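You operate a simulated robot arm through the tools that you are given. There is no shell and no other tool. Be economical: measure what you need, move in short steps, check, and stop when the job is done.

You are at the controls of a simulated robot arm. One attempt, no reset.

## Task
The rig has tripped: dial to 0, rub test knob back to CLEAR, shut the guard and press RESET.
Fine: RESET comes last; the TRIP lamp goes out.

The check looks at the end state, three seconds after you hand in, the way a careful person would. Anything else that was tipped, shoved, dropped, spilled or broken makes it a failure.

## Robot
A 6-joint arm with a two-finger gripper, on a carriage that runs on a rail from [-1.084, -0.004] to [1.256, 0.005] (x, y) and turns from -237 to 96 degrees about z. Base frame: it is fixed where the carriage stands at the start and does not move with it; the origin is on the floor, on the carriage's upright axis, x ahead of it, y to its left, z up. Readings come in m, degrees, newtons and seconds.
Its first joint turns from -166.0 to 166.0 degrees. Places, roughly: blue reset button of the speed box [0.5, -0.3, 0.9]; blue sensor arm [-0.4, -0.5, 1]; clear guard of the rotor rig [-0.1, -0.7, 1.1]; grey knob of the rub test [-0.1, -0.4, 1.1]; left clamp knob [0.2, -0.4, 0.9]; left oil knob [0.1, -0.5, 1]; power switch of the balancing machine [-0.8, -0.3, 0.9]; power switch of the read-out box [0.5, -0.5, 1]; right clamp knob [-0.3, -0.4, 0.9]; right oil knob [-0.2, -0.5, 1]; speed box [0.6, -0.4, 0.9]; speed dial [0.7, -0.4, 0.9]; switch of the socket bar of the big table [0.5, -0.8, 0.8]; unit dial of the read-out box [0.5, -0.6, 1.1]. Payload 5 kg.
The TCP is the grasp point between the finger pads, 0.03 m short of the fingertips. In the tool frame z runs along the fingers and y along their closing line. Largest opening 0.176 m; the body of the gripper starts 0.153 m behind the TCP.
Orientation is that of the tool frame in the base frame, as [roll, pitch, yaw] about the fixed x, y, z axes, in that order (R = Rz(yaw) Ry(pitch) Rx(roll)). With the fingers straight down and closing along the base's y, the tool's x points along the base's -x, its y along +y and its z along -z.

## Interface
- The arm moves only by the tool drive_tool. Its argument "motion" is a list of rows, each an object (a shift or turn left out is 0, a gripper value left out holds the last) with "dp": the shift along the base's x, y, z in units of 40 mm (1.0 is 40 mm), a list of three; "delta_rot": the turn, a rotation vector about the base's x, y, z in units of 6 degrees (1.0 is 6 degrees), a list of three; "hand": the finger opening in m, from 0 to 0.176. In form: [{"dp": [tx, ty, tz], "delta_rot": [wx, wy, wz], "hand": hand}, ...]. A call has 1 to 10 rows; each row shifts and turns the commanded pose from where the row before left it. A call with a number of a shift or a turn outside -1 to 1 is refused whole. Rows are played at 5 a second. More than 0.05 m and 8.6 degrees between two rows, or a gripper value outside its range, and nothing of the call is played. Where a pose cannot be reached the arm comes as near as it can. A force on the tool above 40 N (or 10 N above the force at the start of the call, whichever is more), or a blocked arm, ends the call early, and 0.2 s more pass. The fingers move at their own pace and stop on an object; they squeeze with about 22 N. The grip force told is the motor's: it shows also when the fingers shut on nothing. Time passes only in rows, and 0.2 s behind the last, so rows that do not move let the fingers close. The reply holds the time, the measured pose of the TCP, the force on the tool along the base axes, the opening and the grip force, in the units named above and with some noise, with the torque about the TCP (base axes, N m) and any sound that the robot's microphone picked up, and new pictures: "show" is both (left out), scene, wrist or none.
- Cameras (640 x 400 px; columns grow to the right, rows downward): "scene" is now at [-0.0168, 0.1189, 1.4861]; the picture's right is [-1.00, -0.04, 0.00], its down [-0.02, 0.46, -0.89] and it looks along [0.04, -0.88, -0.47] (base axes); focal length 214 px, centre (320, 200). "wrist" rides on the gripper at [0.067, -0.009, -0.184] in the tool frame; the picture's right is [0.14, 0.99, 0.00], its down [-0.92, 0.13, -0.36] and it looks along [-0.36, 0.05, 0.93] (tool axes); focal length 251 px, centre (320, 200). There is no depth. A picture from a camera that has moved, and an enlarged one, comes with that camera's place and axes in the base frame and with its lens.
- slide_trunk(by): slides the trunk up (or, below 0, down) by that many m; the arm and the scene camera ride with it, the base frame stays. It gives what a move gives, with no picture.
- roll_base(legs): drives the robot by 1 to 6 legs, each [ahead, left, turn to the left] in m, m and degrees, along the robot's own axes; the way and the turn of a leg run together, so that a leg with both is an arc; at most 1.5 m and 180 degrees a leg. The arm and the cameras ride along, it lands a little off, and it stops where it bumps. It keeps to its track: a leg is cut to what the track allows. It gives what a move gives, and a new picture of the scene camera.
- pan_tilt(pan, tilt): turns the head with the scene camera to pan (to the left, within 120 degrees either way) and tilt (down, from -29 to 69), counted from straight ahead of the robot. It gives what a move gives, and a new picture of the scene camera.
- enlarge(camera, box): a new picture of the part [left, top, right, bottom] of that camera's present view, enlarged. The clock stands still meanwhile.
- finish_job(): hands the job in; it is judged then, once.

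Work in short steps. Places have to be worked out from the pictures, the camera data and where the tool is seen: move nearer, look again, correct. Check each grasp and each placing, and mend what went wrong. You have 120 turns and 260 pictures in all, those below and enlarged ones among them. Open the gripper and draw the arm clear of the work before you hand the job in, unless the task says otherwise; then end with one line.

The tools are called after ">>>" as a command line: name --argument value ..., lists and objects as JSON in quotes. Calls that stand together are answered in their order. drive_tool: Moves the arm, as the interface text tells. Its arguments: {"type":"object","properties":{"motion":{"type":"array"},"show":{"type":"string","enum":["both","scene","wrist","none"]}},"required":["motion"]} The other tools are called the same way: slide_trunk (by) slides the trunk up or down; roll_base (legs) drives the base; pan_tilt (pan, tilt) turns the head that bears the scene camera; enlarge (camera, box) takes an enlarged picture of a part of a camera's view; finish_job () hands the job in.

At the start:

```text
time_s: 0.0
position: [0.2861, -0.4387, 1.5391]
tool_rot: [-180.0, 0.1, 180.0]
force: [0.3, -0.4, 0.1]
ft_torque: [-0.01, -0.01, -0.01]
grip_width: 0.1758
gripper_force: 0.0
trunk travel left (down, up): [-0.025, 0.325]
robot x, y, heading: [-0.0001, -0.0021, -0.1]
head pan, tilt: [-87.7, 27.7]
```

scene: 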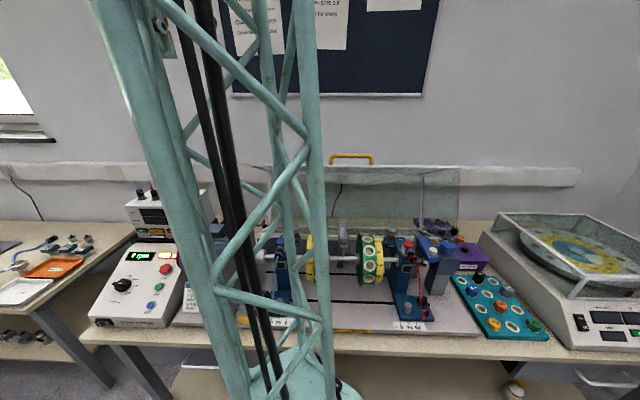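
wrist: 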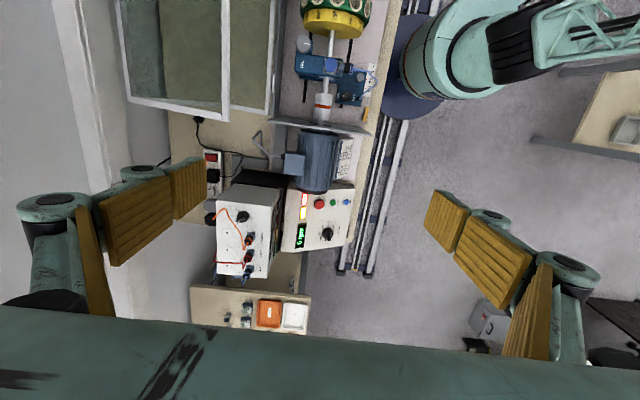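

The pictures show the speed box at left and the rig in the middle, with the guard open (raised). I enlarge the speed box and the rig.

>>> enlarge --camera "scene" --box '[80, 180, 240, 340]'

>>> enlarge --camera "scene" --box '[240, 140, 480, 340]'

>>> enlarge --camera "wrist" --box '[200, 100, 400, 300]'

```text
2.50 times, centred on (160, 260) of scene
camera zoom: at [-0.0168, 0.1189, 1.4861], right [-1.0, -0.04, 0.0], down [-0.02, 0.46, -0.89], along [0.04, -0.88, -0.47], focal length 536 px, centre (720, 50)
```

zoom: 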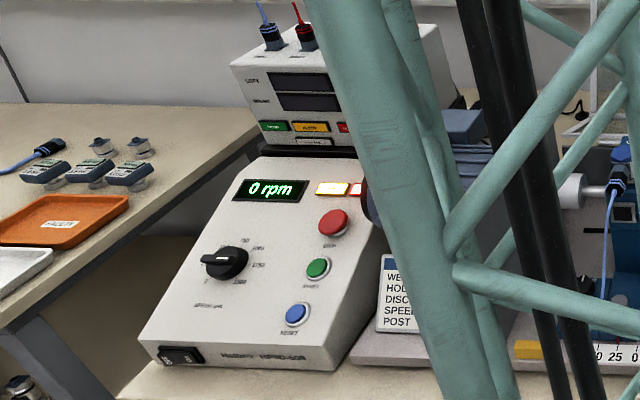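

```text
2.00 times, centred on (360, 240) of scene
camera zoom: at [-0.0168, 0.1189, 1.4861], right [-1.0, -0.04, 0.0], down [-0.02, 0.46, -0.89], along [0.04, -0.88, -0.47], focal length 429 px, centre (240, 120)
```

zoom: 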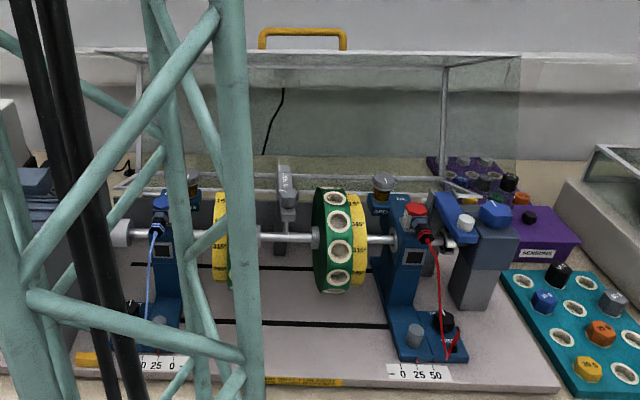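

```text
2.00 times, centred on (300, 200) of wrist
camera zoom: at [0.22, -0.4475, 1.7235], right [-0.14, 0.99, 0.0], down [0.92, 0.13, 0.36], along [0.36, 0.05, -0.93], focal length 503 px, centre (360, 200)
```

zoom: 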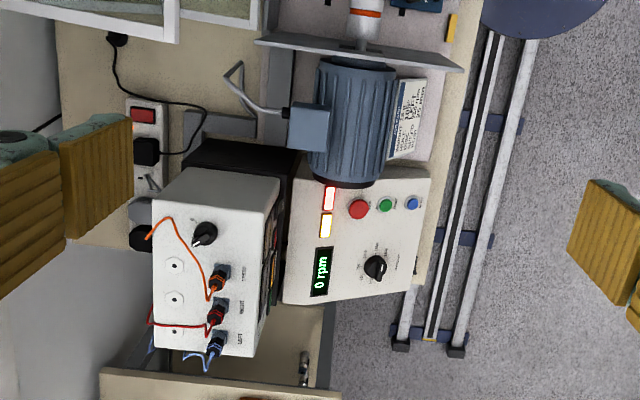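

The dial triangulates to about [0.666, -0.356, 0.90] and RESET to about [0.541, -0.306, 0.87]. I move the tool above the dial for a close look.

>>> drive_tool --motion '[{"dp": [0.75, 0.2, -0.85], "hand": 0.08}, {"dp": [0.75, 0.2, -0.85]}, {"dp": [0.75, 0.2, -0.85]}, {"dp": [0.75, 0.2, -0.85]}, {"dp": [0.75, 0.2, -0.85]}, {"dp": [0.75, 0.2, -0.85]}, {"dp": [0.75, 0.2, -0.85]}, {"dp": [0.75, 0.2, -0.85]}, {"dp": [0.75, 0.2, -0.85]}, {"dp": [0.75, 0.2, -0.85]}]'

```text
time_s: 2.2
position: [0.5839, -0.3607, 1.1992]
tool_rot: [-179.9, 0.1, 180.0]
force: [-0.2, 0.7, 0.7]
ft_torque: [0.01, -0.17, -0.01]
grip_width: 0.0801
gripper_force: 0.0
trunk travel left (down, up): [-0.025, 0.325]
robot x, y, heading: [0.0013, 0.0024, 0.0]
head pan, tilt: [-87.7, 27.7]
camera scene: at [-0.0172, 0.1189, 1.486], right [-1.0, -0.04, 0.0], down [-0.02, 0.46, -0.89], along [0.04, -0.88, -0.47], focal length 214 px, centre (320, 200)
camera wrist: at [0.5174, -0.3688, 1.3834], right [-0.14, 0.99, 0.0], down [0.92, 0.13, 0.36], along [0.36, 0.05, -0.93], focal length 251 px, centre (320, 200)
```

scene: 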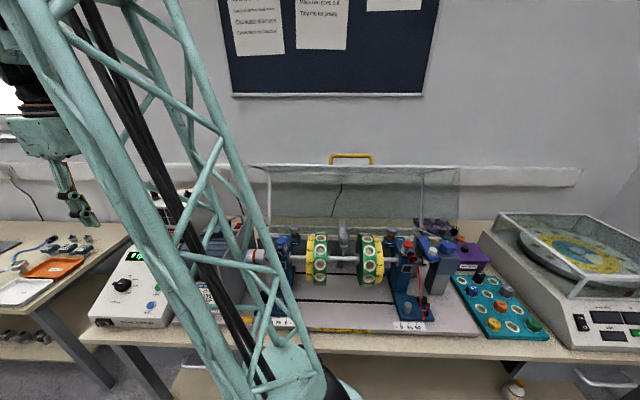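
wrist: 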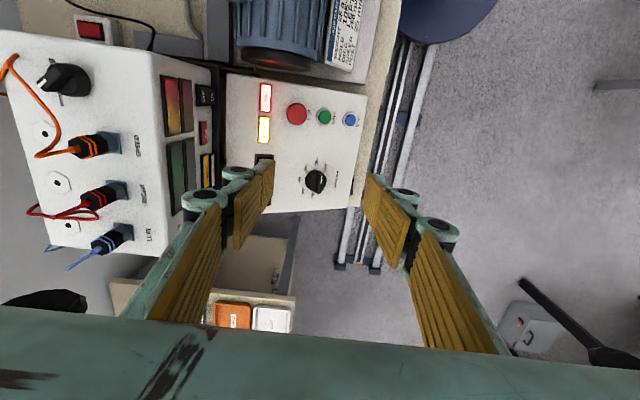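

The rig is now in clearer view. I enlarge the dial and the rub knob.

>>> enlarge --camera "wrist" --box '[280, 150, 360, 210]'

>>> enlarge --camera "scene" --box '[250, 150, 470, 280]'

```text
6.67 times, centred on (320, 180) of wrist
camera zoom: at [0.5174, -0.3688, 1.3834], right [-0.14, 0.99, 0.0], down [0.92, 0.13, 0.36], along [0.36, 0.05, -0.93], focal length 1676 px, centre (320, 333)
```

zoom: 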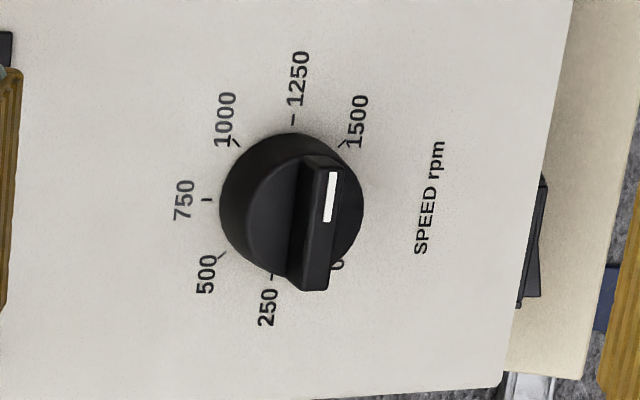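

```text
2.91 times, centred on (360, 215) of scene
camera zoom: at [-0.0172, 0.1189, 1.486], right [-1.0, -0.04, 0.0], down [-0.02, 0.46, -0.89], along [0.04, -0.88, -0.47], focal length 624 px, centre (204, 156)
```

zoom: 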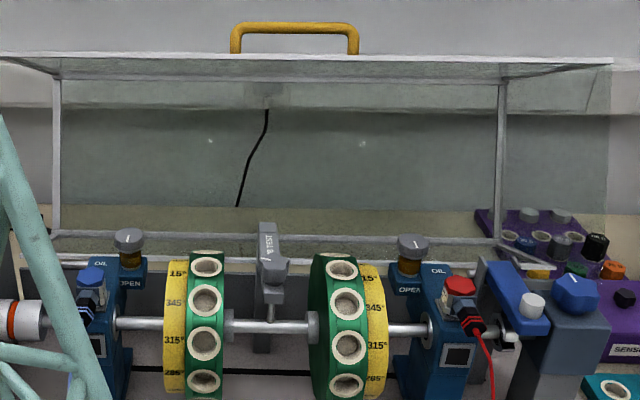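

The dial pointer sits near 250 (pointing +x); 0 is about 45° counter-clockwise seen from the front. The panel tilts about 29° toward +y, so I tilt the tool to its normal and hover about 0.16 m off the dial.

>>> drive_tool --motion '[{"dp": [0.405, 0.42, -0.8], "delta_rot": [-1, 0, 0]}, {"dp": [0.405, 0.42, -0.8], "delta_rot": [-1, 0, 0]}, {"dp": [0.405, 0.42, -0.8], "delta_rot": [-1, 0, 0]}, {"dp": [0.405, 0.42, -0.8], "delta_rot": [-1, 0, 0]}, {"dp": [0.405, 0.42, -0.8], "delta_rot": [-0.9, 0, 0]}, {"dp": [0, 0, 0]}]'

>>> enlarge --camera "wrist" --box '[240, 110, 400, 210]'

```text
time_s: 3.6
position: [0.6681, -0.2725, 1.0375]
tool_rot: [-150.7, 0.0, -180.0]
force: [-0.3, 0.3, -1.7]
ft_torque: [-0.15, 0.18, -0.09]
grip_width: 0.0802
gripper_force: 0.1
trunk travel left (down, up): [-0.025, 0.325]
robot x, y, heading: [0.0012, -0.0006, 0.0]
head pan, tilt: [-87.7, 27.7]
camera scene: at [-0.0161, 0.1193, 1.4861], right [-1.0, -0.04, 0.0], down [-0.02, 0.46, -0.89], along [0.04, -0.88, -0.46], focal length 214 px, centre (320, 200)
camera wrist: at [0.6023, -0.191, 1.2031], right [-0.14, 0.86, -0.49], down [0.92, 0.29, 0.25], along [0.36, -0.41, -0.84], focal length 251 px, centre (320, 200)
```

scene: 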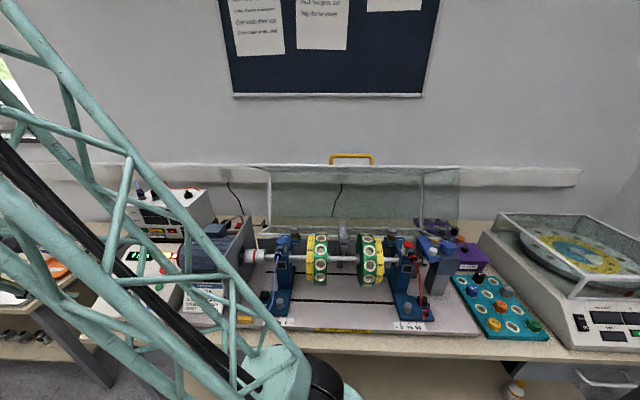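
wrist: 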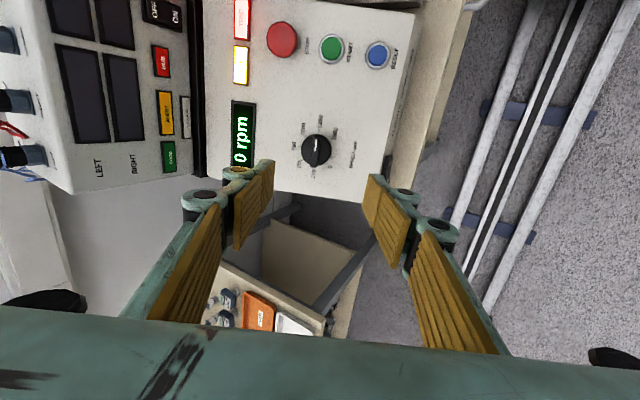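

```text
4.00 times, centred on (320, 160) of wrist
camera zoom: at [0.6023, -0.191, 1.2031], right [-0.14, 0.86, -0.49], down [0.92, 0.29, 0.25], along [0.36, -0.41, -0.84], focal length 1006 px, centre (320, 360)
```

zoom: 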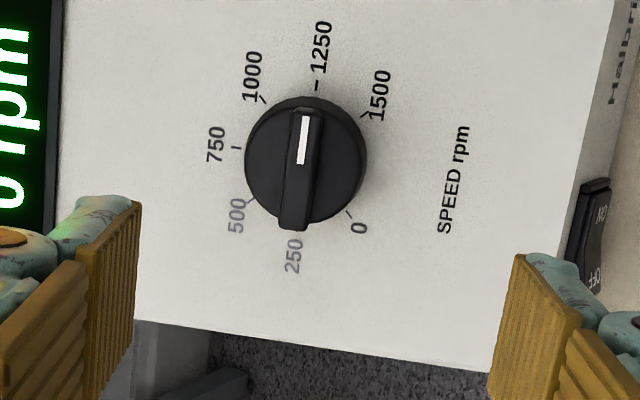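

I need to know which end of the bar bears the mark, so I zoom more closely from both cameras.

>>> enlarge --camera "wrist" --box '[294, 128, 342, 176]'

>>> enlarge --camera "scene" --box '[90, 240, 190, 320]'

```text
8.33 times, centred on (318, 152) of wrist
camera zoom: at [0.6023, -0.191, 1.2031], right [-0.14, 0.86, -0.49], down [0.92, 0.29, 0.25], along [0.36, -0.41, -0.84], focal length 2095 px, centre (337, 600)
```

zoom: 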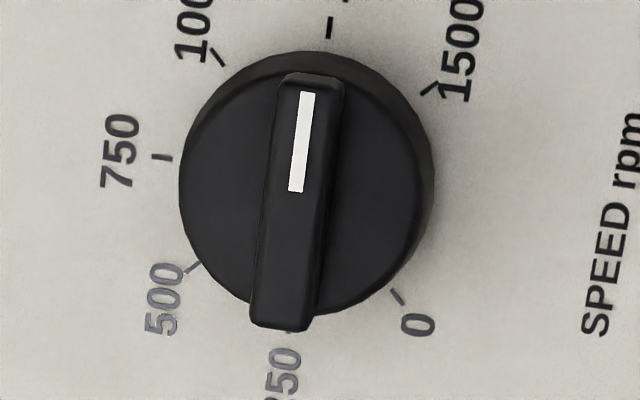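

```text
5.00 times, centred on (140, 280) of scene
camera zoom: at [-0.0161, 0.1193, 1.4861], right [-1.0, -0.04, 0.0], down [-0.02, 0.46, -0.89], along [0.04, -0.88, -0.46], focal length 1072 px, centre (1220, -200)
```

zoom: 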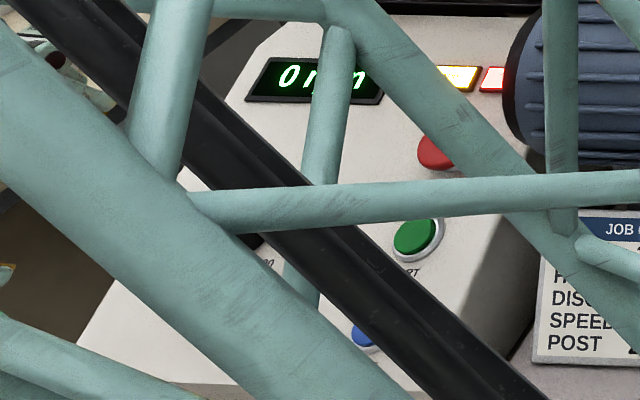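

The white mark is at the -x end, so the dial points at about 1250 and must turn about 225° counter-clockwise. I descend along the normal to just above the knob with a 0.05 opening.

>>> drive_tool --motion '[{"dp": [-0.046, -0.41, -0.64], "hand": 0.05}, {"dp": [-0.046, -0.41, -0.64]}, {"dp": [-0.046, -0.41, -0.64]}, {"dp": [0, 0, 0]}]' --show "wrist"

>>> enlarge --camera "wrist" --box '[240, 110, 400, 210]'

```text
time_s: 4.6
position: [0.6608, -0.3242, 0.962]
tool_rot: [-150.5, 0.0, 180.0]
force: [-0.5, -0.9, 0.2]
ft_torque: [0.03, 0.03, -0.06]
grip_width: 0.0499
gripper_force: 0.0
trunk travel left (down, up): [-0.025, 0.325]
robot x, y, heading: [0.0022, -0.0006, -0.0]
head pan, tilt: [-87.7, 27.7]
camera wrist: at [0.5953, -0.2422, 1.1272], right [-0.14, 0.86, -0.49], down [0.92, 0.29, 0.25], along [0.36, -0.41, -0.84], focal length 251 px, centre (320, 200)
```

wrist: 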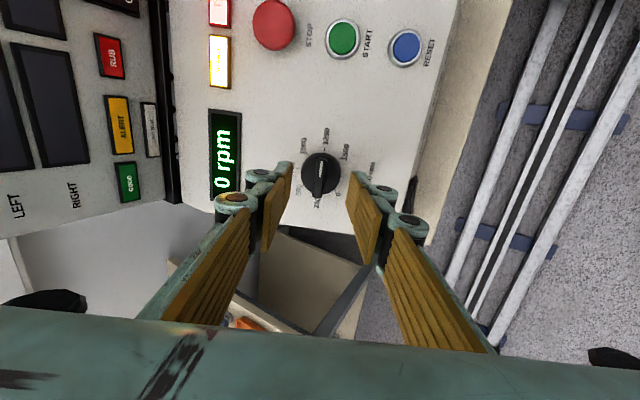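

```text
4.00 times, centred on (320, 160) of wrist
camera zoom: at [0.5953, -0.2422, 1.1272], right [-0.14, 0.86, -0.49], down [0.92, 0.29, 0.25], along [0.36, -0.41, -0.84], focal length 1006 px, centre (320, 360)
```

zoom: 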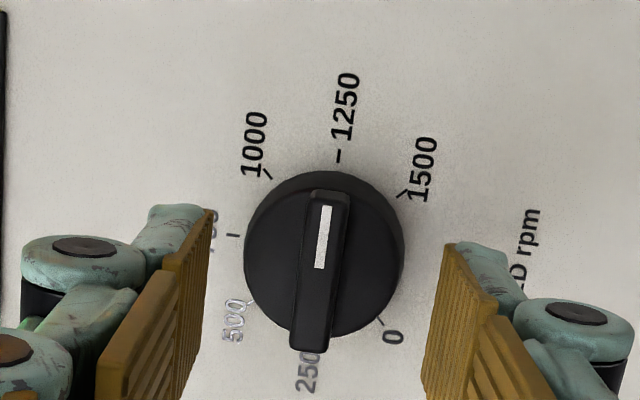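

The bar is well centred between the fingers, its top about 20 mm above the panel. I descend about 33 mm along the normal and close on the bar.

>>> drive_tool --motion '[{"dp": [0.05, -0.17, -0.37]}, {"dp": [0.02, -0.17, -0.37]}, {"dp": [0, 0, 0], "hand": 0.0}, {"dp": [0, 0, 0]}, {"dp": [0, 0, 0]}, {"dp": [0, 0, 0]}]' --show "wrist"

>>> enlarge --camera "wrist" --box '[240, 110, 400, 210]'

```text
time_s: 6.0
position: [0.6633, -0.3393, 0.9336]
tool_rot: [-150.5, 0.1, 179.9]
force: [8.4, -21.7, 2.1]
ft_torque: [-0.52, -0.17, 0.13]
grip_width: 0.0387
gripper_force: 45.0
trunk travel left (down, up): [-0.025, 0.325]
robot x, y, heading: [-0.0005, -0.0008, 0.2]
head pan, tilt: [-87.7, 27.7]
camera wrist: at [0.5989, -0.2577, 1.0981], right [-0.14, 0.86, -0.49], down [0.92, 0.29, 0.25], along [0.36, -0.41, -0.84], focal length 251 px, centre (320, 200)
```

wrist: 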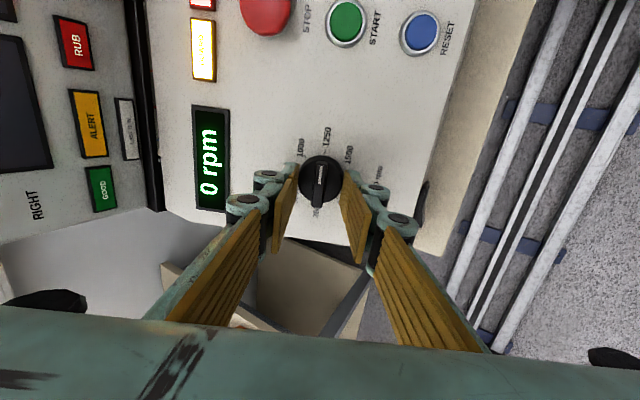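

```text
4.00 times, centred on (320, 160) of wrist
camera zoom: at [0.5989, -0.2577, 1.0981], right [-0.14, 0.86, -0.49], down [0.92, 0.29, 0.25], along [0.36, -0.41, -0.84], focal length 1006 px, centre (320, 360)
```

zoom: 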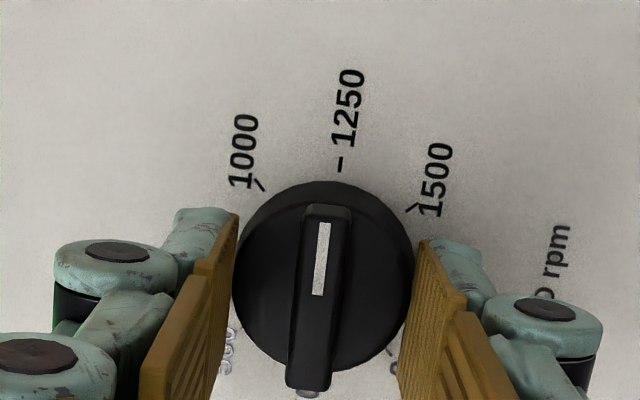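

The fingers closed on the skirt (0.039) instead of the bar. I open, back off 7 mm along the normal, and close on the bar.

>>> drive_tool --motion '[{"dp": [0, 0, 0], "hand": 0.05}, {"dp": [0, 0.085, 0.152]}, {"dp": [0, 0, 0], "hand": 0.0}, {"dp": [0, 0, 0]}, {"dp": [0, 0, 0]}, {"dp": [0, 0, 0]}]' --show "wrist"

>>> enlarge --camera "wrist" --box '[240, 110, 400, 210]'

```text
time_s: 7.4
position: [0.6651, -0.3369, 0.9394]
tool_rot: [-150.5, 0.1, 179.9]
force: [6.8, -30.6, 14.2]
ft_torque: [-0.71, 0.22, -0.04]
grip_width: 0.0096
gripper_force: 45.9
trunk travel left (down, up): [-0.025, 0.325]
robot x, y, heading: [-0.0005, -0.0016, -0.2]
head pan, tilt: [-87.7, 27.7]
camera wrist: at [0.5987, -0.2545, 1.1051], right [-0.14, 0.86, -0.49], down [0.92, 0.29, 0.25], along [0.36, -0.41, -0.84], focal length 251 px, centre (320, 200)
```

wrist: 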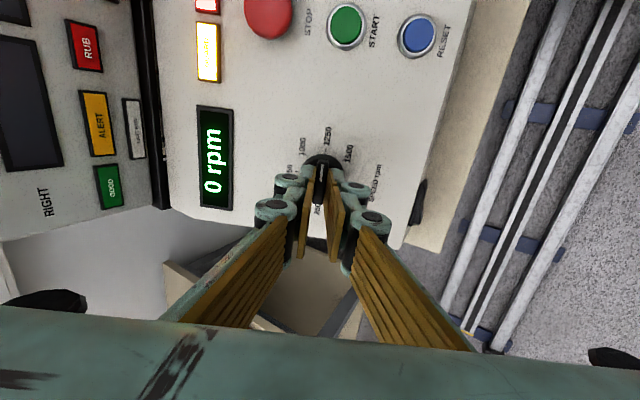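

```text
4.00 times, centred on (320, 160) of wrist
camera zoom: at [0.5987, -0.2545, 1.1051], right [-0.14, 0.86, -0.49], down [0.92, 0.29, 0.25], along [0.36, -0.41, -0.84], focal length 1006 px, centre (320, 360)
```

zoom: 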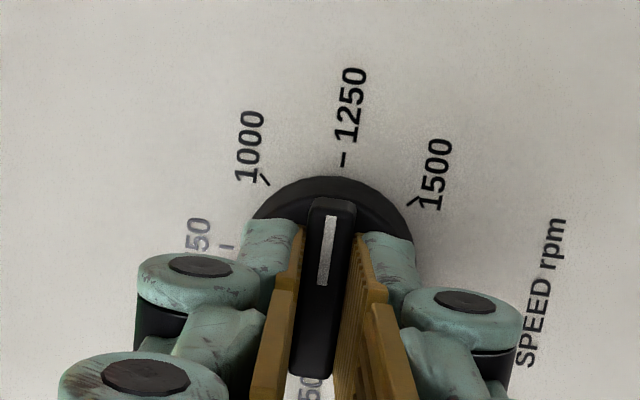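

The bar is gripped (9.6 mm), with a ~34 N side load. I relieve this with a 2.5 mm shift and begin turning counter-clockwise by 18°.

>>> drive_tool --motion '[{"dp": [0, -0.055, 0.03]}, {"dp": [0, 0, 0]}, {"delta_rot": [0, 0.489, 0.872]}, {"delta_rot": [0, 0.489, 0.872]}, {"delta_rot": [0, 0.489, 0.872]}, {"dp": [0, 0, 0]}]' --show "wrist"

>>> enlarge --camera "wrist" --box '[240, 110, 400, 210]'

```text
time_s: 8.8
position: [0.6649, -0.3369, 0.9405]
tool_rot: [-151.9, -8.7, -164.0]
force: [1.3, -10.5, 4.1]
ft_torque: [0.08, -0.59, 0.3]
grip_width: 0.0094
gripper_force: 45.3
trunk travel left (down, up): [-0.025, 0.325]
robot x, y, heading: [0.0, -0.0009, 0.1]
head pan, tilt: [-87.7, 27.7]
camera wrist: at [0.6047, -0.2719, 1.1149], right [-0.44, 0.78, -0.44], down [0.84, 0.53, 0.12], along [0.33, -0.32, -0.89], focal length 251 px, centre (320, 200)
```

wrist: 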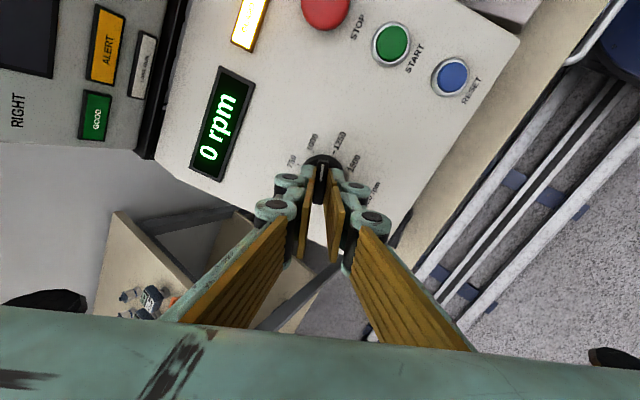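

```text
4.00 times, centred on (320, 160) of wrist
camera zoom: at [0.6047, -0.2719, 1.1149], right [-0.44, 0.78, -0.44], down [0.84, 0.53, 0.12], along [0.33, -0.32, -0.89], focal length 1006 px, centre (320, 360)
```

zoom: 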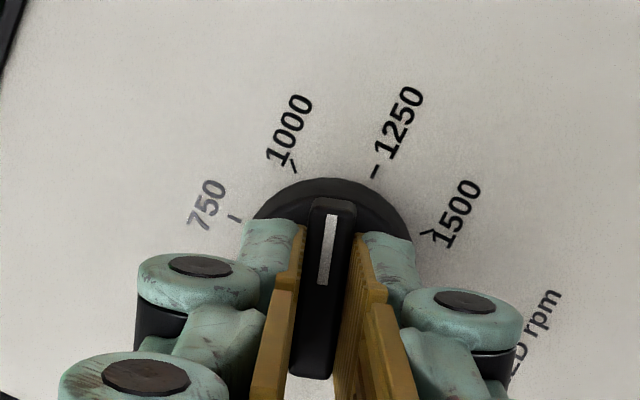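

The dial follows well. I continue turning 60°.

>>> drive_tool --motion '[{"delta_rot": [0, 0.489, 0.872]}, {"delta_rot": [0, 0.489, 0.872]}, {"delta_rot": [0, 0.489, 0.872]}, {"delta_rot": [0, 0.489, 0.872]}, {"delta_rot": [0, 0.489, 0.872]}, {"delta_rot": [0, 0.489, 0.872]}, {"delta_rot": [0, 0.489, 0.872]}, {"delta_rot": [0, 0.489, 0.872]}, {"delta_rot": [0, 0.489, 0.872]}, {"delta_rot": [0, 0.489, 0.872]}]' --show "wrist"

```text
time_s: 11.0
position: [0.6626, -0.3351, 0.9397]
tool_rot: [-173.3, -28.6, -103.6]
force: [-21.3, 26.2, -15.7]
ft_torque: [1.44, 0.31, -0.23]
grip_width: 0.0095
gripper_force: 45.1
trunk travel left (down, up): [-0.025, 0.325]
robot x, y, heading: [0.0011, -0.0008, -0.1]
head pan, tilt: [-87.7, 27.7]
camera wrist: at [0.659, -0.3039, 1.1331], right [-1.0, 0.06, -0.04], down [0.06, 0.99, -0.14], along [0.03, -0.14, -0.99], focal length 251 px, centre (320, 200)
```

wrist: 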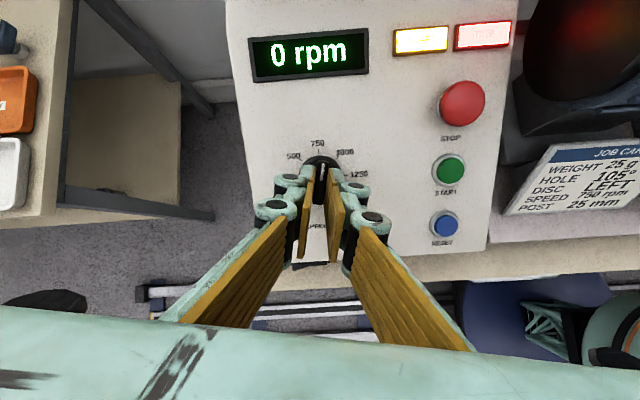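

It points near 750 now. I relieve the side load and turn on another 54°.

>>> drive_tool --motion '[{"dp": [-0.035, 0.045, -0.025]}, {"delta_rot": [0, 0.489, 0.872]}, {"delta_rot": [0, 0.489, 0.872]}, {"delta_rot": [0, 0.489, 0.872]}, {"delta_rot": [0, 0.489, 0.872]}, {"delta_rot": [0, 0.489, 0.872]}, {"delta_rot": [0, 0.489, 0.872]}, {"delta_rot": [0, 0.489, 0.872]}, {"delta_rot": [0, 0.489, 0.872]}, {"delta_rot": [0, 0.489, 0.872]}]' --show "wrist"

```text
time_s: 13.2
position: [0.6613, -0.3362, 0.9391]
tool_rot: [159.5, -21.3, -44.2]
force: [-20.3, -17.0, 2.1]
ft_torque: [-0.84, -0.09, -0.03]
grip_width: 0.0097
gripper_force: 45.3
trunk travel left (down, up): [-0.025, 0.325]
robot x, y, heading: [-0.0017, 0.0021, -0.1]
head pan, tilt: [-87.7, 27.7]
camera wrist: at [0.7135, -0.2838, 1.122], right [-0.64, -0.67, 0.37], down [-0.71, 0.7, 0.02], along [-0.28, -0.25, -0.93], focal length 251 px, centre (320, 200)
```

wrist: 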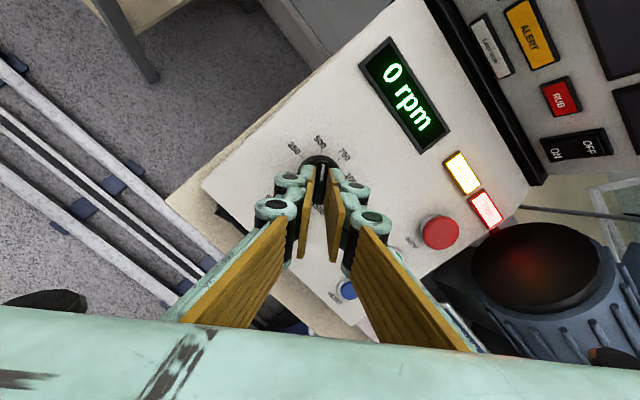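

It points just past 500. I carry on with a small side correction.

>>> drive_tool --motion '[{"dp": [-0.035, -0.022, 0.012]}, {"delta_rot": [0, 0.489, 0.872]}, {"delta_rot": [0, 0.489, 0.872]}, {"delta_rot": [0, 0.489, 0.872]}, {"delta_rot": [0, 0.489, 0.872]}, {"delta_rot": [0, 0.489, 0.872]}, {"delta_rot": [0, 0.489, 0.872]}, {"delta_rot": [0, 0.489, 0.872]}, {"delta_rot": [0, 0.489, 0.872]}, {"delta_rot": [0, 0.489, 0.872]}]' --show "wrist"

>>> enlarge --camera "wrist" --box '[240, 110, 400, 210]'

```text
time_s: 15.4
position: [0.6604, -0.3378, 0.94]
tool_rot: [151.1, 2.7, 5.1]
force: [-4.7, -36.0, 11.9]
ft_torque: [-0.77, -0.84, 0.27]
grip_width: 0.0098
gripper_force: 44.6
trunk travel left (down, up): [-0.025, 0.325]
robot x, y, heading: [0.0004, -0.0002, 0.1]
head pan, tilt: [-87.7, 27.7]
camera wrist: at [0.7273, -0.2332, 1.094], right [0.24, -0.85, 0.47], down [-0.91, -0.02, 0.42], along [-0.35, -0.53, -0.77], focal length 251 px, centre (320, 200)
```

wrist: 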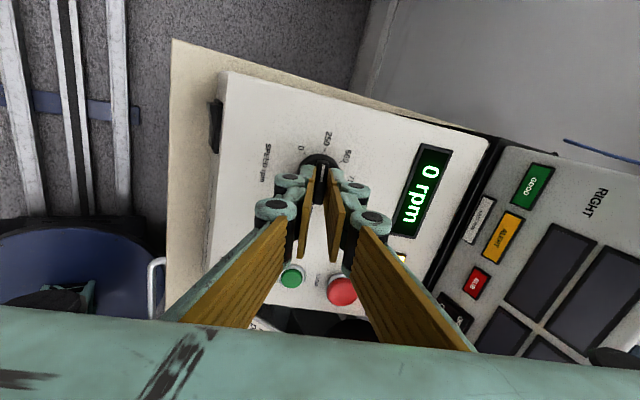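

```text
4.00 times, centred on (320, 160) of wrist
camera zoom: at [0.7273, -0.2332, 1.094], right [0.24, -0.85, 0.47], down [-0.91, -0.02, 0.42], along [-0.35, -0.53, -0.77], focal length 1006 px, centre (320, 360)
```

zoom: 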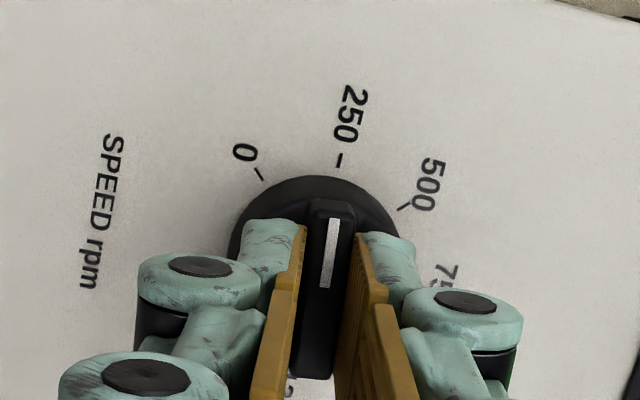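

It now points at 250. I relieve the side load and turn the last 45°.

>>> drive_tool --motion '[{"dp": [0, -0.055, 0.03]}, {"delta_rot": [0, 0.489, 0.872]}, {"delta_rot": [0, 0.489, 0.872]}, {"delta_rot": [0, 0.489, 0.872]}, {"delta_rot": [0, 0.489, 0.872]}, {"delta_rot": [0, 0.489, 0.872]}, {"delta_rot": [0, 0.489, 0.872]}, {"delta_rot": [0, 0.489, 0.872]}, {"delta_rot": [0, 0.15, 0.26]}, {"dp": [0, 0, 0]}]' --show "wrist"

>>> enlarge --camera "wrist" --box '[240, 110, 400, 210]'

```text
time_s: 16.4
position: [0.6607, -0.3371, 0.941]
tool_rot: [151.9, 10.5, 19.8]
force: [-3.2, 0.5, 11.5]
ft_torque: [-0.49, 1.02, -0.48]
grip_width: 0.0098
gripper_force: 45.1
out of reach, approached as far as the arm can: row 4, 5
trunk travel left (down, up): [-0.025, 0.325]
robot x, y, heading: [0.0019, -0.0001, -0.1]
head pan, tilt: [-87.7, 27.7]
stopped in row 5: the force on the tool passed its limit at 68 N (the readings are from after the stop); the commanded pose is now the measured one
camera wrist: at [0.7185, -0.2155, 1.0841], right [0.5, -0.75, 0.43], down [-0.81, -0.23, 0.54], along [-0.3, -0.62, -0.72], focal length 251 px, centre (320, 200)
```

wrist: 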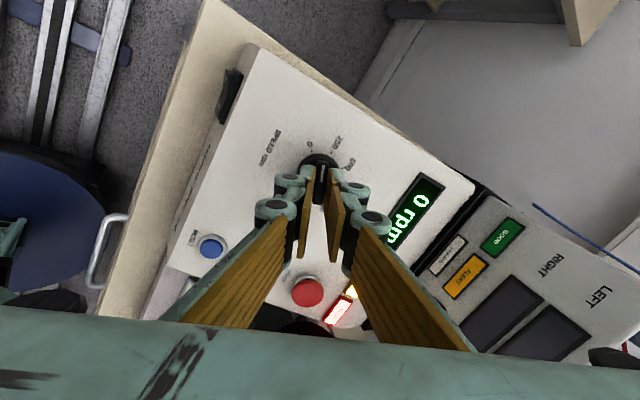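

```text
4.00 times, centred on (320, 160) of wrist
camera zoom: at [0.7185, -0.2155, 1.0841], right [0.5, -0.75, 0.43], down [-0.81, -0.23, 0.54], along [-0.3, -0.62, -0.72], focal length 1006 px, centre (320, 360)
```

zoom: 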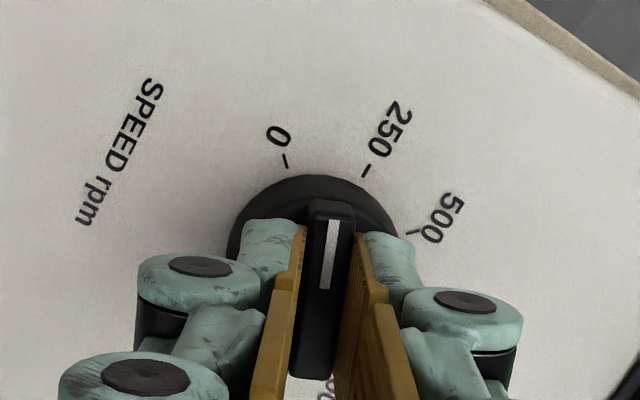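

The wrist reached its joint limit with ~25° remaining. I release, back off 45 mm and turn the tool back 180° to regrip.

>>> drive_tool --motion '[{"dp": [0, 0, 0], "hand": 0.05}, {"dp": [0, 0, 0]}, {"dp": [0, 0.27, 0.49]}, {"dp": [0, 0.27, 0.49]}, {"delta_rot": [0, -0.489, -0.872]}, {"delta_rot": [0, -0.489, -0.872]}, {"delta_rot": [0, -0.489, -0.872]}, {"delta_rot": [0, -0.489, -0.872]}, {"delta_rot": [0, -0.489, -0.872]}, {"delta_rot": [0, -0.489, -0.872]}]' --show "none"

>>> drive_tool --motion '[{"delta_rot": [0, -0.489, -0.872]}, {"delta_rot": [0, -0.489, -0.872]}, {"delta_rot": [0, -0.489, -0.872]}, {"delta_rot": [0, -0.489, -0.872]}, {"delta_rot": [0, -0.489, -0.872]}, {"delta_rot": [0, -0.489, -0.872]}, {"delta_rot": [0, -0.489, -0.872]}, {"delta_rot": [0, -0.489, -0.872]}, {"delta_rot": [0, -0.489, -0.872]}, {"delta_rot": [0, -0.489, -0.872]}]' --show "none"

>>> drive_tool --motion '[{"delta_rot": [0, -0.489, -0.872]}, {"delta_rot": [0, -0.489, -0.872]}, {"delta_rot": [0, -0.489, -0.872]}, {"delta_rot": [0, -0.489, -0.872]}, {"delta_rot": [0, -0.489, -0.872]}, {"delta_rot": [0, -0.489, -0.872]}, {"delta_rot": [0, -0.489, -0.872]}, {"delta_rot": [0, -0.489, -0.872]}, {"delta_rot": [0, -0.489, -0.872]}, {"delta_rot": [0, -0.489, -0.872]}]' --show "wrist"

```text
time_s: 18.6
position: [0.6571, -0.3106, 0.9706]
tool_rot: [150.7, -6.9, -11.9]
force: [-0.3, -0.2, -0.7]
ft_torque: [0.01, -0.01, 0.0]
grip_width: 0.0503
gripper_force: 0.0
out of reach, approached as far as the arm can: row 4
trunk travel left (down, up): [-0.025, 0.325]
robot x, y, heading: [0.0003, -0.0007, 0.1]
head pan, tilt: [-87.7, 27.7]
```

```text
time_s: 20.8
position: [0.6567, -0.312, 0.9694]
tool_rot: [170.3, -28.3, -71.3]
force: [-0.3, -0.4, 0.1]
ft_torque: [-0.03, -0.02, 0.03]
grip_width: 0.05
gripper_force: 0.0
trunk travel left (down, up): [-0.025, 0.325]
robot x, y, heading: [0.0013, 0.001, -0.1]
head pan, tilt: [-87.7, 27.7]
```

```text
time_s: 23.0
position: [0.6572, -0.3115, 0.9697]
tool_rot: [-159.6, -21.0, -137.5]
force: [0.7, -0.9, 0.6]
ft_torque: [-0.03, -0.01, 0.01]
grip_width: 0.0501
gripper_force: 0.1
trunk travel left (down, up): [-0.025, 0.325]
robot x, y, heading: [-0.0003, 0.0043, 0.1]
head pan, tilt: [-87.7, 27.7]
camera wrist: at [0.6212, -0.269, 1.1577], right [-0.81, 0.51, -0.27], down [0.55, 0.83, -0.06], along [0.2, -0.2, -0.96], focal length 251 px, centre (320, 200)
```

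wrist: 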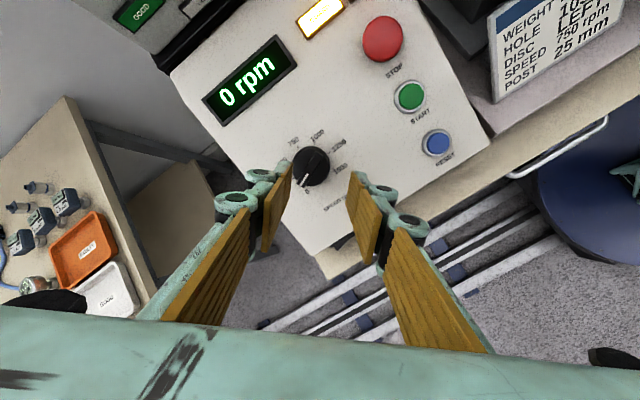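

Only 156° was turned back so far; 4 more rows line the fingers with the bar. I also look closely.

>>> drive_tool --motion '[{"delta_rot": [0, -0.489, -0.872]}, {"delta_rot": [0, -0.489, -0.872]}, {"delta_rot": [0, -0.489, -0.872]}, {"delta_rot": [0, -0.489, -0.872]}, {"dp": [0, 0, 0]}]' --show "wrist"

>>> enlarge --camera "wrist" --box '[240, 110, 400, 210]'

```text
time_s: 24.2
position: [0.6575, -0.3112, 0.9693]
tool_rot: [-153.4, -11.1, -160.3]
force: [-0.6, 0.2, 0.4]
ft_torque: [-0.02, -0.02, 0.01]
grip_width: 0.0501
gripper_force: 0.0
trunk travel left (down, up): [-0.025, 0.325]
robot x, y, heading: [0.0, -0.0007, 0.0]
head pan, tilt: [-87.7, 27.7]
camera wrist: at [0.6016, -0.2516, 1.1478], right [-0.51, 0.76, -0.41], down [0.81, 0.58, 0.08], along [0.3, -0.29, -0.91], focal length 251 px, centre (320, 200)
```

wrist: 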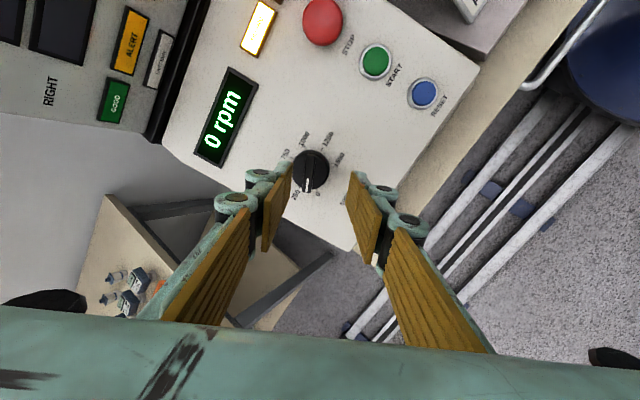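

```text
4.00 times, centred on (320, 160) of wrist
camera zoom: at [0.6016, -0.2516, 1.1478], right [-0.51, 0.76, -0.41], down [0.81, 0.58, 0.08], along [0.3, -0.29, -0.91], focal length 1006 px, centre (320, 360)
```

zoom: 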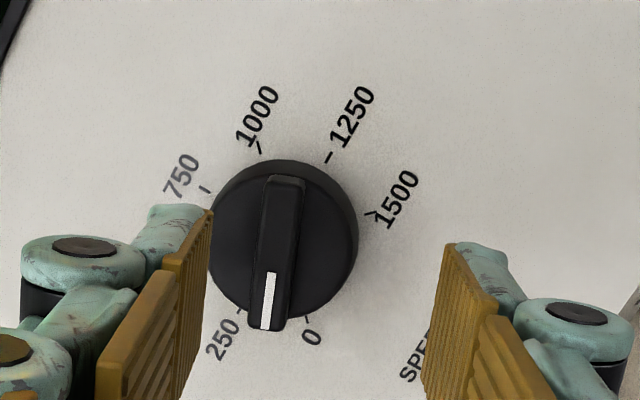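

Only about 22° remain. I shift over the axis, descend to the same grip height, and close.

>>> drive_tool --motion '[{"dp": [0.138, -0.179, 0.1]}, {"dp": [0, -0.233, -0.416]}, {"dp": [0, -0.233, -0.416]}, {"dp": [0, 0, 0], "hand": 0.0}, {"dp": [0, 0, 0]}, {"dp": [0, 0, 0]}, {"dp": [0, 0, 0]}]' --show "wrist"

>>> enlarge --camera "wrist" --box '[240, 110, 400, 210]'

```text
time_s: 25.8
position: [0.6642, -0.3371, 0.9402]
tool_rot: [-153.3, -10.9, -160.3]
force: [6.4, -9.0, 12.2]
ft_torque: [-0.21, -0.18, 0.11]
grip_width: 0.0097
gripper_force: 45.2
trunk travel left (down, up): [-0.025, 0.325]
robot x, y, heading: [-0.0012, -0.0041, 0.1]
head pan, tilt: [-87.7, 27.7]
camera wrist: at [0.6081, -0.2777, 1.1193], right [-0.51, 0.76, -0.41], down [0.81, 0.59, 0.08], along [0.3, -0.29, -0.91], focal length 251 px, centre (320, 200)
```

wrist: 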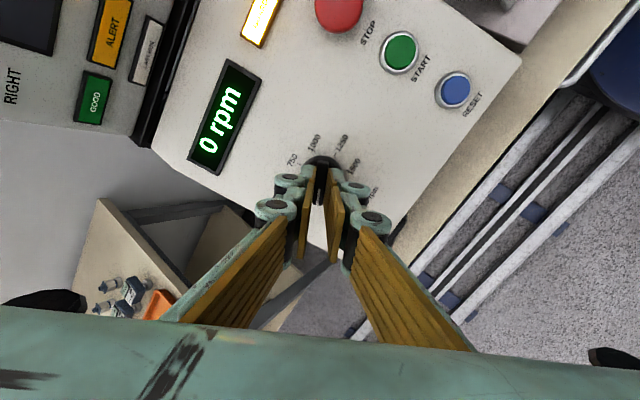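

```text
4.00 times, centred on (320, 160) of wrist
camera zoom: at [0.6081, -0.2777, 1.1193], right [-0.51, 0.76, -0.41], down [0.81, 0.59, 0.08], along [0.3, -0.29, -0.91], focal length 1006 px, centre (320, 360)
```

zoom: 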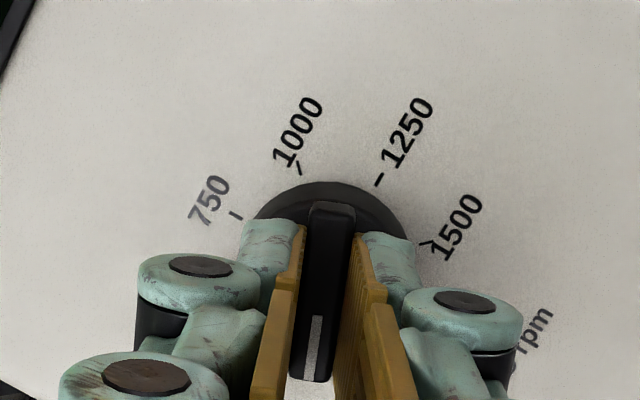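

Gripped again. I turn the last ~23°.

>>> drive_tool --motion '[{"delta_rot": [0, 0.489, 0.872]}, {"delta_rot": [0, 0.489, 0.872]}, {"delta_rot": [0, 0.489, 0.872]}, {"delta_rot": [0, 0.391, 0.698]}, {"dp": [0, 0, 0]}, {"dp": [0, 0, 0], "hand": 0.05}, {"dp": [0, 0, 0]}, {"dp": [0, 0.27, 0.49]}, {"dp": [0, 0.27, 0.49]}, {"dp": [0, 0, 0]}]' --show "wrist"

>>> enlarge --camera "wrist" --box '[240, 110, 400, 210]'

```text
time_s: 28.0
position: [0.6609, -0.314, 0.9796]
tool_rot: [-159.2, -20.6, -138.7]
force: [-0.2, 0.2, 1.0]
ft_torque: [-0.02, -0.05, 0.05]
grip_width: 0.0498
gripper_force: 0.0
trunk travel left (down, up): [-0.025, 0.325]
robot x, y, heading: [0.0011, -0.0005, -0.1]
head pan, tilt: [-87.7, 27.7]
camera wrist: at [0.6248, -0.2716, 1.167], right [-0.8, 0.53, -0.28], down [0.56, 0.83, -0.05], along [0.21, -0.2, -0.96], focal length 251 px, centre (320, 200)
```

wrist: 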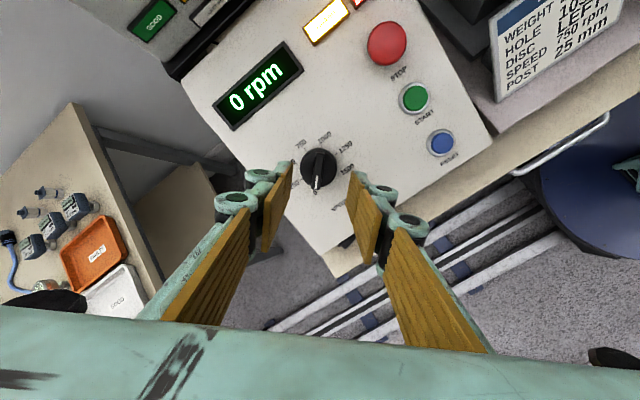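

```text
4.00 times, centred on (320, 160) of wrist
camera zoom: at [0.6248, -0.2716, 1.167], right [-0.8, 0.53, -0.28], down [0.56, 0.83, -0.05], along [0.21, -0.2, -0.96], focal length 1006 px, centre (320, 360)
```

zoom: 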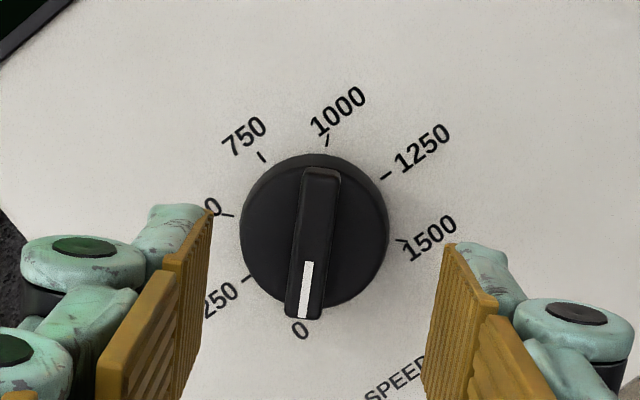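

The pointer aligns with 0 to within a degree or so. I lift the tool well clear and then look at the rub-test knob.

>>> drive_tool --motion '[{"dp": [0, 0.3, 0.9], "delta_rot": [0, -0.489, -0.872]}, {"dp": [0, 0.3, 0.9], "delta_rot": [0, -0.489, -0.872]}, {"dp": [0, 0, 1], "delta_rot": [0, -0.489, -0.872]}, {"dp": [0, 0, 1], "delta_rot": [0, -0.489, -0.872]}, {"dp": [0, 0, 1], "delta_rot": [0, -0.489, -0.872]}, {"dp": [0, 0, 1], "delta_rot": [0, -0.489, -0.872]}, {"dp": [0, 0, 1], "delta_rot": [0, -0.489, -0.872]}, {"dp": [0, 0, 1], "delta_rot": [0, -0.244, -0.436]}, {"dp": [0, 0, 1], "delta_rot": [1, 0, 0]}, {"dp": [0, 0, 1], "delta_rot": [1, 0, 0]}]' --show "scene"

>>> enlarge --camera "scene" --box '[310, 210, 380, 260]'

>>> enlarge --camera "scene" --box '[80, 230, 200, 330]'

```text
time_s: 30.2
position: [0.6635, -0.2888, 1.3728]
tool_rot: [-163.5, -0.4, -179.8]
force: [0.1, 0.3, 0.3]
ft_torque: [-0.14, 0.06, 0.0]
grip_width: 0.05
gripper_force: 0.1
trunk travel left (down, up): [-0.025, 0.325]
robot x, y, heading: [-0.0002, 0.0011, 0.1]
head pan, tilt: [-87.7, 27.7]
camera scene: at [-0.0166, 0.1195, 1.486], right [-1.0, -0.04, 0.0], down [-0.02, 0.46, -0.89], along [0.04, -0.88, -0.46], focal length 214 px, centre (320, 200)
```

scene: 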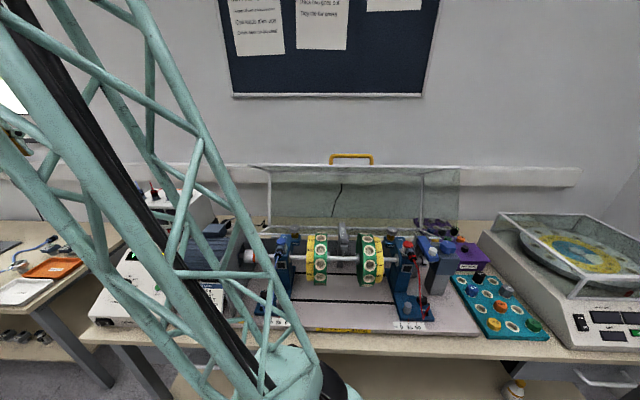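

```text
8.00 times, centred on (345, 235) of scene
camera zoom: at [-0.0166, 0.1195, 1.486], right [-1.0, -0.04, 0.0], down [-0.02, 0.46, -0.89], along [0.04, -0.88, -0.46], focal length 1716 px, centre (120, -80)
```

zoom: 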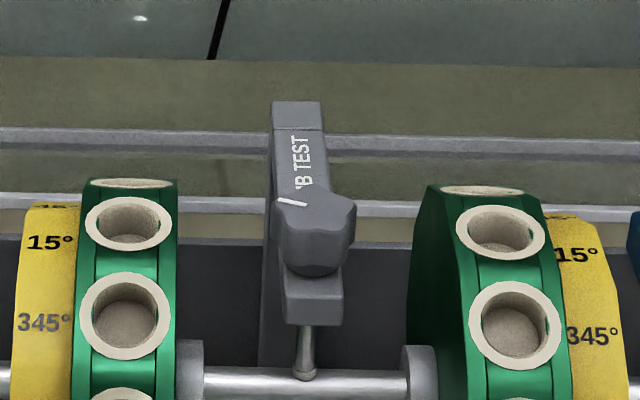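

```text
4.00 times, centred on (140, 280) of scene
camera zoom: at [-0.0166, 0.1195, 1.486], right [-1.0, -0.04, 0.0], down [-0.02, 0.46, -0.89], along [0.04, -0.88, -0.46], focal length 858 px, centre (1040, -120)
```

zoom: 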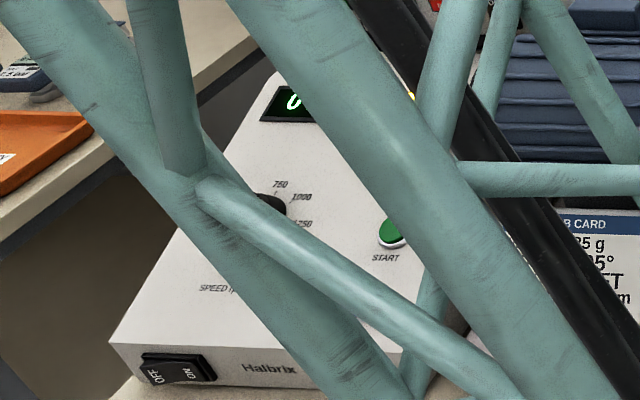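

The rub knob sits on an arm above the shaft near [-0.07, -0.43, 1.07], with its index line visible. I roll the base 0.62 m back along the rail so the arm can reach it from the same side.

>>> roll_base --legs '[[-0.62, 0, 0]]'

```text
time_s: 33.9
position: [0.0366, -0.2906, 1.373]
tool_rot: [-163.4, -0.5, -179.6]
force: [1.1, -0.9, -0.3]
ft_torque: [0.01, -0.02, 0.0]
grip_width: 0.05
gripper_force: 0.1
trunk travel left (down, up): [-0.025, 0.325]
robot x, y, heading: [-0.6253, -0.0049, 0.1]
head pan, tilt: [-87.7, 27.7]
camera scene: at [-0.6444, 0.1165, 1.4861], right [-1.0, -0.04, 0.0], down [-0.02, 0.46, -0.89], along [0.04, -0.88, -0.47], focal length 214 px, centre (320, 200)
```

scene: 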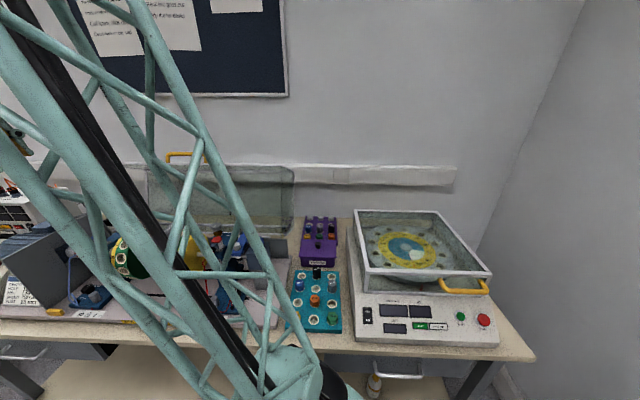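

I set the tool vertical and move it above the rub knob for a wrist view.

>>> drive_tool --motion '[{"dp": [-0.9, -0.54, 0.1], "delta_rot": [0.9, 0, 0]}, {"dp": [-0.9, -0.54, 0.1], "delta_rot": [0.9, 0, 0]}, {"dp": [-0.9, -0.54, 0.1], "delta_rot": [0.95, 0, 0]}, {"dp": [-0.9, -0.54, 0]}, {"dp": [-0.9, -0.54, 0]}, {"dp": [-0.9, -0.54, 0]}, {"dp": [0, 0, 0]}]' --show "wrist"

>>> enlarge --camera "wrist" --box '[240, 130, 400, 230]'

```text
time_s: 35.5
position: [-0.1786, -0.4194, 1.3828]
tool_rot: [-180.0, -0.2, -179.4]
force: [-1.2, -0.7, 0.1]
ft_torque: [0.12, -0.1, 0.01]
grip_width: 0.0499
gripper_force: 0.0
trunk travel left (down, up): [-0.025, 0.325]
robot x, y, heading: [-0.6294, -0.001, 0.1]
head pan, tilt: [-87.7, 27.7]
camera wrist: at [-0.244, -0.4285, 1.5672], right [-0.15, 0.99, 0.0], down [0.92, 0.14, 0.36], along [0.35, 0.05, -0.93], focal length 251 px, centre (320, 200)
```

wrist: 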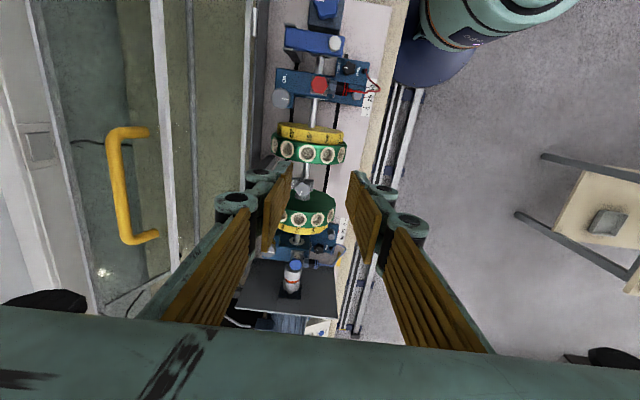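

```text
4.00 times, centred on (320, 180) of wrist
camera zoom: at [-0.244, -0.4285, 1.5672], right [-0.15, 0.99, 0.0], down [0.92, 0.14, 0.36], along [0.35, 0.05, -0.93], focal length 1006 px, centre (320, 280)
```

zoom: 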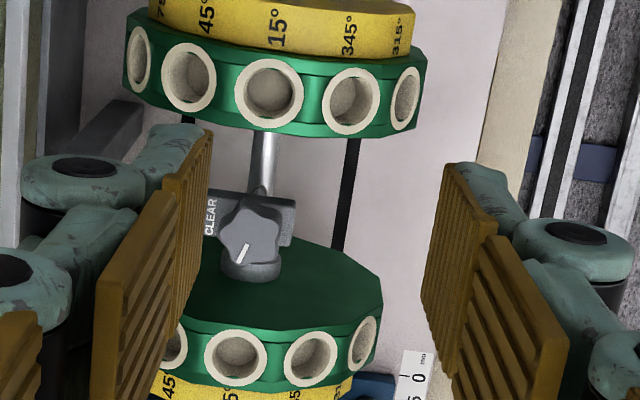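

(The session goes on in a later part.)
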